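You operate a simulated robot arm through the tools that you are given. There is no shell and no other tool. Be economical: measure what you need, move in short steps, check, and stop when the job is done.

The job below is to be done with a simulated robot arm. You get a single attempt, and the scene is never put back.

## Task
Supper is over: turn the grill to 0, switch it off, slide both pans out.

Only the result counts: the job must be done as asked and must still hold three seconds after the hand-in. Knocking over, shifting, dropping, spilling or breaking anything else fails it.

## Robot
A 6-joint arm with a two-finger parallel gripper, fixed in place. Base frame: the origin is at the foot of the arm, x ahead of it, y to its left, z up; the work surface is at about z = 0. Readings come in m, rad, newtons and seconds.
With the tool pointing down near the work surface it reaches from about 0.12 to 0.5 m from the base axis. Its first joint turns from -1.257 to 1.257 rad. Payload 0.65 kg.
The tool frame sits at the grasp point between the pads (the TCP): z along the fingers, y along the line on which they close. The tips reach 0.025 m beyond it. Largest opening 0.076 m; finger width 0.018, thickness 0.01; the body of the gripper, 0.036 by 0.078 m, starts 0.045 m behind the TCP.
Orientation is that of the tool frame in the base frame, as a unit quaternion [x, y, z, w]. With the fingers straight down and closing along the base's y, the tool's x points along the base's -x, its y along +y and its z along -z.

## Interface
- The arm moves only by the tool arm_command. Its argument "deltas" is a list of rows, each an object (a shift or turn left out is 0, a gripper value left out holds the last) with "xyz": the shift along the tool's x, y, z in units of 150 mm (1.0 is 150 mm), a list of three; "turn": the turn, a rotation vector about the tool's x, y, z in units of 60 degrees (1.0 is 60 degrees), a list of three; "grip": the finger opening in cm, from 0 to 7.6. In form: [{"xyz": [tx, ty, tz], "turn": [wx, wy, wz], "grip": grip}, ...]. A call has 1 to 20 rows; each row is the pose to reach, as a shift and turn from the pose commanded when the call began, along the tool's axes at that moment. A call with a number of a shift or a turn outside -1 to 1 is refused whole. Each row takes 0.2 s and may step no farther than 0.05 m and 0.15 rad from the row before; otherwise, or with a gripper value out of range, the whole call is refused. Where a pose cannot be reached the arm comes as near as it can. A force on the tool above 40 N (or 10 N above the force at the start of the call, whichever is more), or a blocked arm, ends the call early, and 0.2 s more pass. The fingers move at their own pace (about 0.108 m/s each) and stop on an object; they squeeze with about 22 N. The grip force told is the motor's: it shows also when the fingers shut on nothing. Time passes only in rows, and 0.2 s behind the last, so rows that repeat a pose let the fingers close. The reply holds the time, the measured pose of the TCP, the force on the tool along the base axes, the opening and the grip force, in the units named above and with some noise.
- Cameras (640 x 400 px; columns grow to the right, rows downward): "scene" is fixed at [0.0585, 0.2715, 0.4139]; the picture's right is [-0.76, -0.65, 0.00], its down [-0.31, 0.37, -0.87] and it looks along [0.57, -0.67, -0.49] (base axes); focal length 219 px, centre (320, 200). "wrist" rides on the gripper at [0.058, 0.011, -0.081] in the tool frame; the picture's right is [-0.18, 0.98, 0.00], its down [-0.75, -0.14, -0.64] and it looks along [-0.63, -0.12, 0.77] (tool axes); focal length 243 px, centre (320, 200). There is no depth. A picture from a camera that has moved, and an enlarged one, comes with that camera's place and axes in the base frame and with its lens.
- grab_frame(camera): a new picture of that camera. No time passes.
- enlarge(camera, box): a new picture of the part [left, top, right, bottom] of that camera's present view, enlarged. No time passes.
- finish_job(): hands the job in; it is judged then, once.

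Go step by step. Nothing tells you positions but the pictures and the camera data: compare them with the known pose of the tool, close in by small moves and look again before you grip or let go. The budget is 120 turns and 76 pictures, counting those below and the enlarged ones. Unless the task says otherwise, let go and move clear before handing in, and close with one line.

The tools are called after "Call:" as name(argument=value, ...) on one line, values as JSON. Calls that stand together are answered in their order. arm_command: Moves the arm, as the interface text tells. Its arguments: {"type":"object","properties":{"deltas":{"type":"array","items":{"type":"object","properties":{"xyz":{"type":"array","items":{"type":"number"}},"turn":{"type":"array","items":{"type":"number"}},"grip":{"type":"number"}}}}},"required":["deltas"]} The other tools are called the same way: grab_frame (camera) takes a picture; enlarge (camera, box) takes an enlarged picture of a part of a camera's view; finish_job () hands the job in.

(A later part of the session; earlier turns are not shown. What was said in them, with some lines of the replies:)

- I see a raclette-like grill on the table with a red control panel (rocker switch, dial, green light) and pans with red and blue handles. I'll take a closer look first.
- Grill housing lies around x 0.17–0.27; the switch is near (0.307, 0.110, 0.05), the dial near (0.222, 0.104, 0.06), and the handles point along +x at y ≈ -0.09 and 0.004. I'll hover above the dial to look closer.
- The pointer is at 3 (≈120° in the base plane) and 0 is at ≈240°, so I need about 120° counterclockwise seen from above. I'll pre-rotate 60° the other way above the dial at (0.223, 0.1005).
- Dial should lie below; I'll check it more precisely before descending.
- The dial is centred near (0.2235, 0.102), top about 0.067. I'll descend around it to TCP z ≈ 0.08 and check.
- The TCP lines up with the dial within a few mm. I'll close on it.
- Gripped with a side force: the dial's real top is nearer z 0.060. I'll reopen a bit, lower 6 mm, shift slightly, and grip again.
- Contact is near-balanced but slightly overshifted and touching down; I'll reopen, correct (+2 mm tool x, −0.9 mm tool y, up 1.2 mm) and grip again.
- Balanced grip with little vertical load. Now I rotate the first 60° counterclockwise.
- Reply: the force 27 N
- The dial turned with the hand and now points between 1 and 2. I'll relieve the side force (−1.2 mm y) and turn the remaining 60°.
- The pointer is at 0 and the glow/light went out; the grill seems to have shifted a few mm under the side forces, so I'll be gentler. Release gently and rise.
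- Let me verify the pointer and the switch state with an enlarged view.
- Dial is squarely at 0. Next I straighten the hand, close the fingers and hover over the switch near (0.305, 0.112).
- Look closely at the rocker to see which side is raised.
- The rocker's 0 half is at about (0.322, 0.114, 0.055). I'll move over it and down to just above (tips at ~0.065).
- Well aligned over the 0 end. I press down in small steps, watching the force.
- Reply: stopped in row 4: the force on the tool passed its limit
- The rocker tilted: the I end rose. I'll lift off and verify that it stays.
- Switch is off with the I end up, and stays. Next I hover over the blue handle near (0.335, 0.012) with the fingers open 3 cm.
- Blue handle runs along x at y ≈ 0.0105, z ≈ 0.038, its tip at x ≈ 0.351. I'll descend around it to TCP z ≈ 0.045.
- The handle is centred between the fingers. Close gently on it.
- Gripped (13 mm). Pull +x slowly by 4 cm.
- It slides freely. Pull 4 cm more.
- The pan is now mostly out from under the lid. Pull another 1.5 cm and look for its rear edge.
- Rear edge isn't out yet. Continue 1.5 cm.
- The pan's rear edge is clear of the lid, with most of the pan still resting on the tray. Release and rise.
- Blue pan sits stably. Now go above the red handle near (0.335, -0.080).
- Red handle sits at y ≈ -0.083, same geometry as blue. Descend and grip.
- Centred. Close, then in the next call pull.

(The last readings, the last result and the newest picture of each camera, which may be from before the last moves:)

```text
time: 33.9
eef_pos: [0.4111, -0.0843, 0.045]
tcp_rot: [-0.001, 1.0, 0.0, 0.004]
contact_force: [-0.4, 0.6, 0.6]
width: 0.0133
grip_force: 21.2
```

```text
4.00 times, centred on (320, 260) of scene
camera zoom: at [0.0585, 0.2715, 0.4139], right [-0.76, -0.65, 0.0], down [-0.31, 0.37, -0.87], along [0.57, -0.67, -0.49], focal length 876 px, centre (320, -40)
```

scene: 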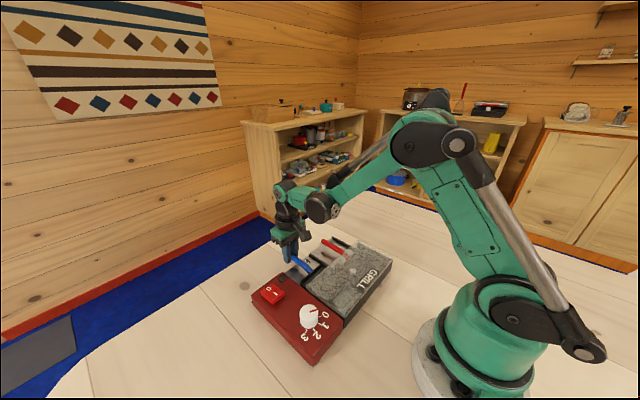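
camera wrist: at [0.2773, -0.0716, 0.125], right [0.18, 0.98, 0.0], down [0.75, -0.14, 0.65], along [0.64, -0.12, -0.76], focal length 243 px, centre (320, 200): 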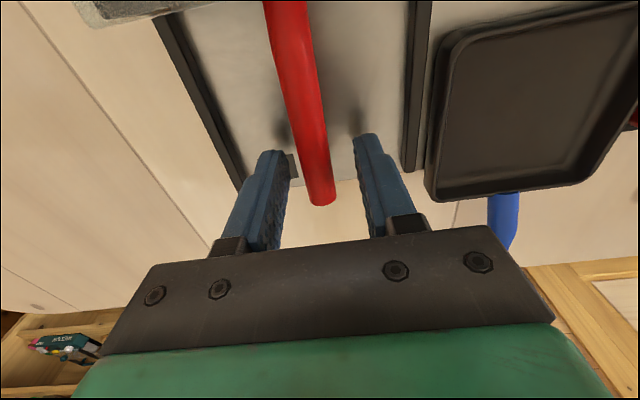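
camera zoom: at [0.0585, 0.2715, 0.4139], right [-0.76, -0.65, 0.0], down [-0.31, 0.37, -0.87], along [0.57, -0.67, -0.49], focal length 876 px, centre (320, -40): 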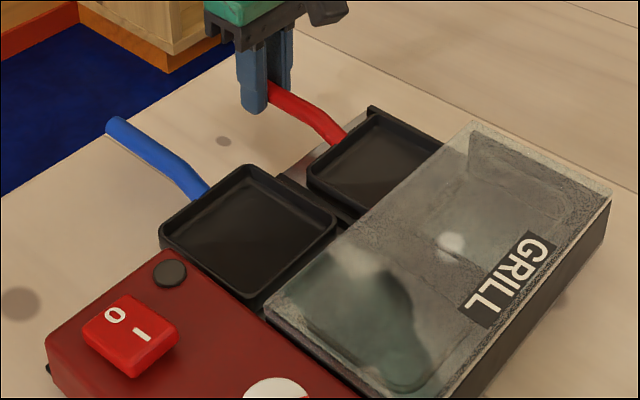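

Red pan slides freely too. Pull the last 3.2 cm to match the blue one.

Call:
arm_command(deltas=[{"xyz": [-0.05, 0, 0]}, {"xyz": [-0.1, 0, 0]}, {"xyz": [-0.15, 0, 0]}, {"xyz": [-0.21, 0, 0]}, {"xyz": [-0.21, 0, 0]}])

Call:
enlarge(camera="scene", box=[240, 210, 400, 310])

```text
time: 35.1
eef_pos: [0.443, -0.0832, 0.0441]
tcp_rot: [0.0, 1.0, 0.0, 0.003]
contact_force: [0.6, 0.3, 0.5]
width: 0.0131
grip_force: 21.8
```

```text
4.00 times, centred on (320, 260) of scene
camera zoom: at [0.0585, 0.2715, 0.4139], right [-0.76, -0.65, 0.0], down [-0.31, 0.37, -0.87], along [0.57, -0.67, -0.49], focal length 876 px, centre (320, -40)
```

zoom: 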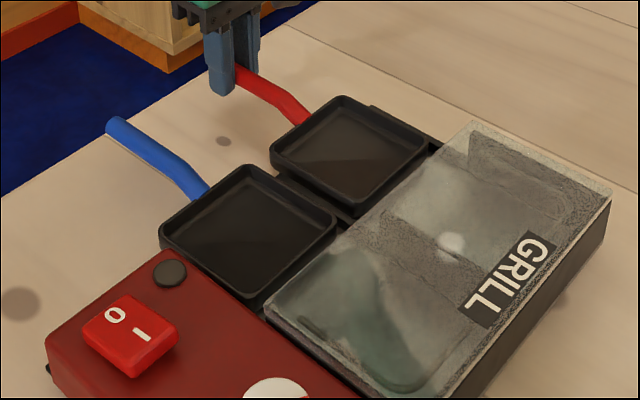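

Both pans are clear of the lid. Release, rise and check everything.

Call:
arm_command(deltas=[{"grip": 2.0}, {"grip": 3.2}, {"grip": 3.2}, {"xyz": [0, 0, -0.15]}, {"xyz": [0, 0, -0.4]}, {"xyz": [0, 0, -0.7]}, {"xyz": [0, 0, -1.0]}, {"xyz": [0, 0, -1.0]}])

Call:
grab_frame(camera="scene")

Call:
enlarge(camera="scene", box=[240, 220, 400, 370])

```text
time: 36.9
eef_pos: [0.4428, -0.0831, 0.1948]
tcp_rot: [0.0, 1.0, 0.0, 0.004]
contact_force: [0.1, 0.4, 0.0]
width: 0.0319
grip_force: 0.0
```

```text
30 pictures are left
```

scene: 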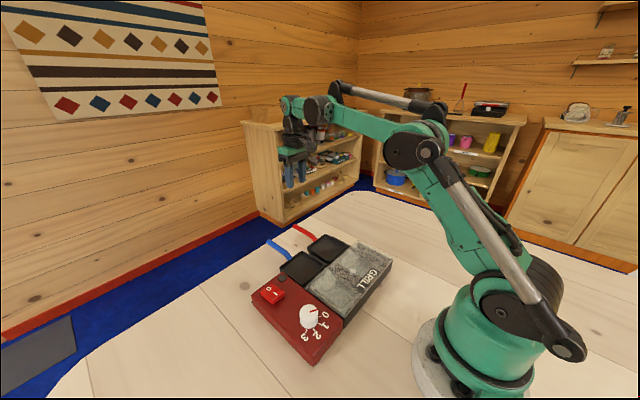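

```text
2.67 times, centred on (320, 295) of scene
camera zoom: at [0.0585, 0.2715, 0.4139], right [-0.76, -0.65, 0.0], down [-0.31, 0.37, -0.87], along [0.57, -0.67, -0.49], focal length 584 px, centre (320, -53)
```

zoom: 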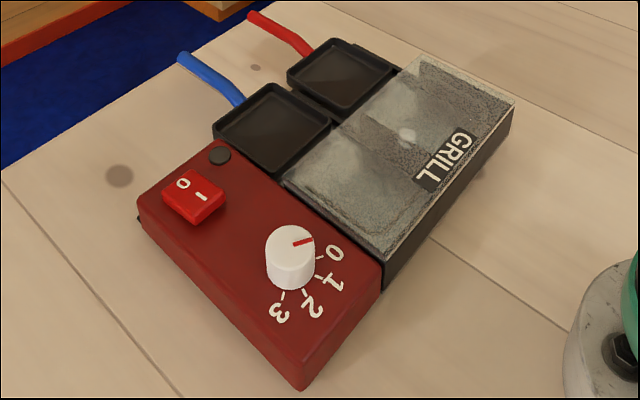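

The dial is at 0, the switch is off with the light out, both pans rest outside the lid, and the arm is clear. I'm handing in.

Call:
finish_job()

```text
The job is handed in.
```

The grill dial is at 0, the switch is off and both pans are slid out from under the lid; the grill itself shifted a few millimetres while I turned the dial.
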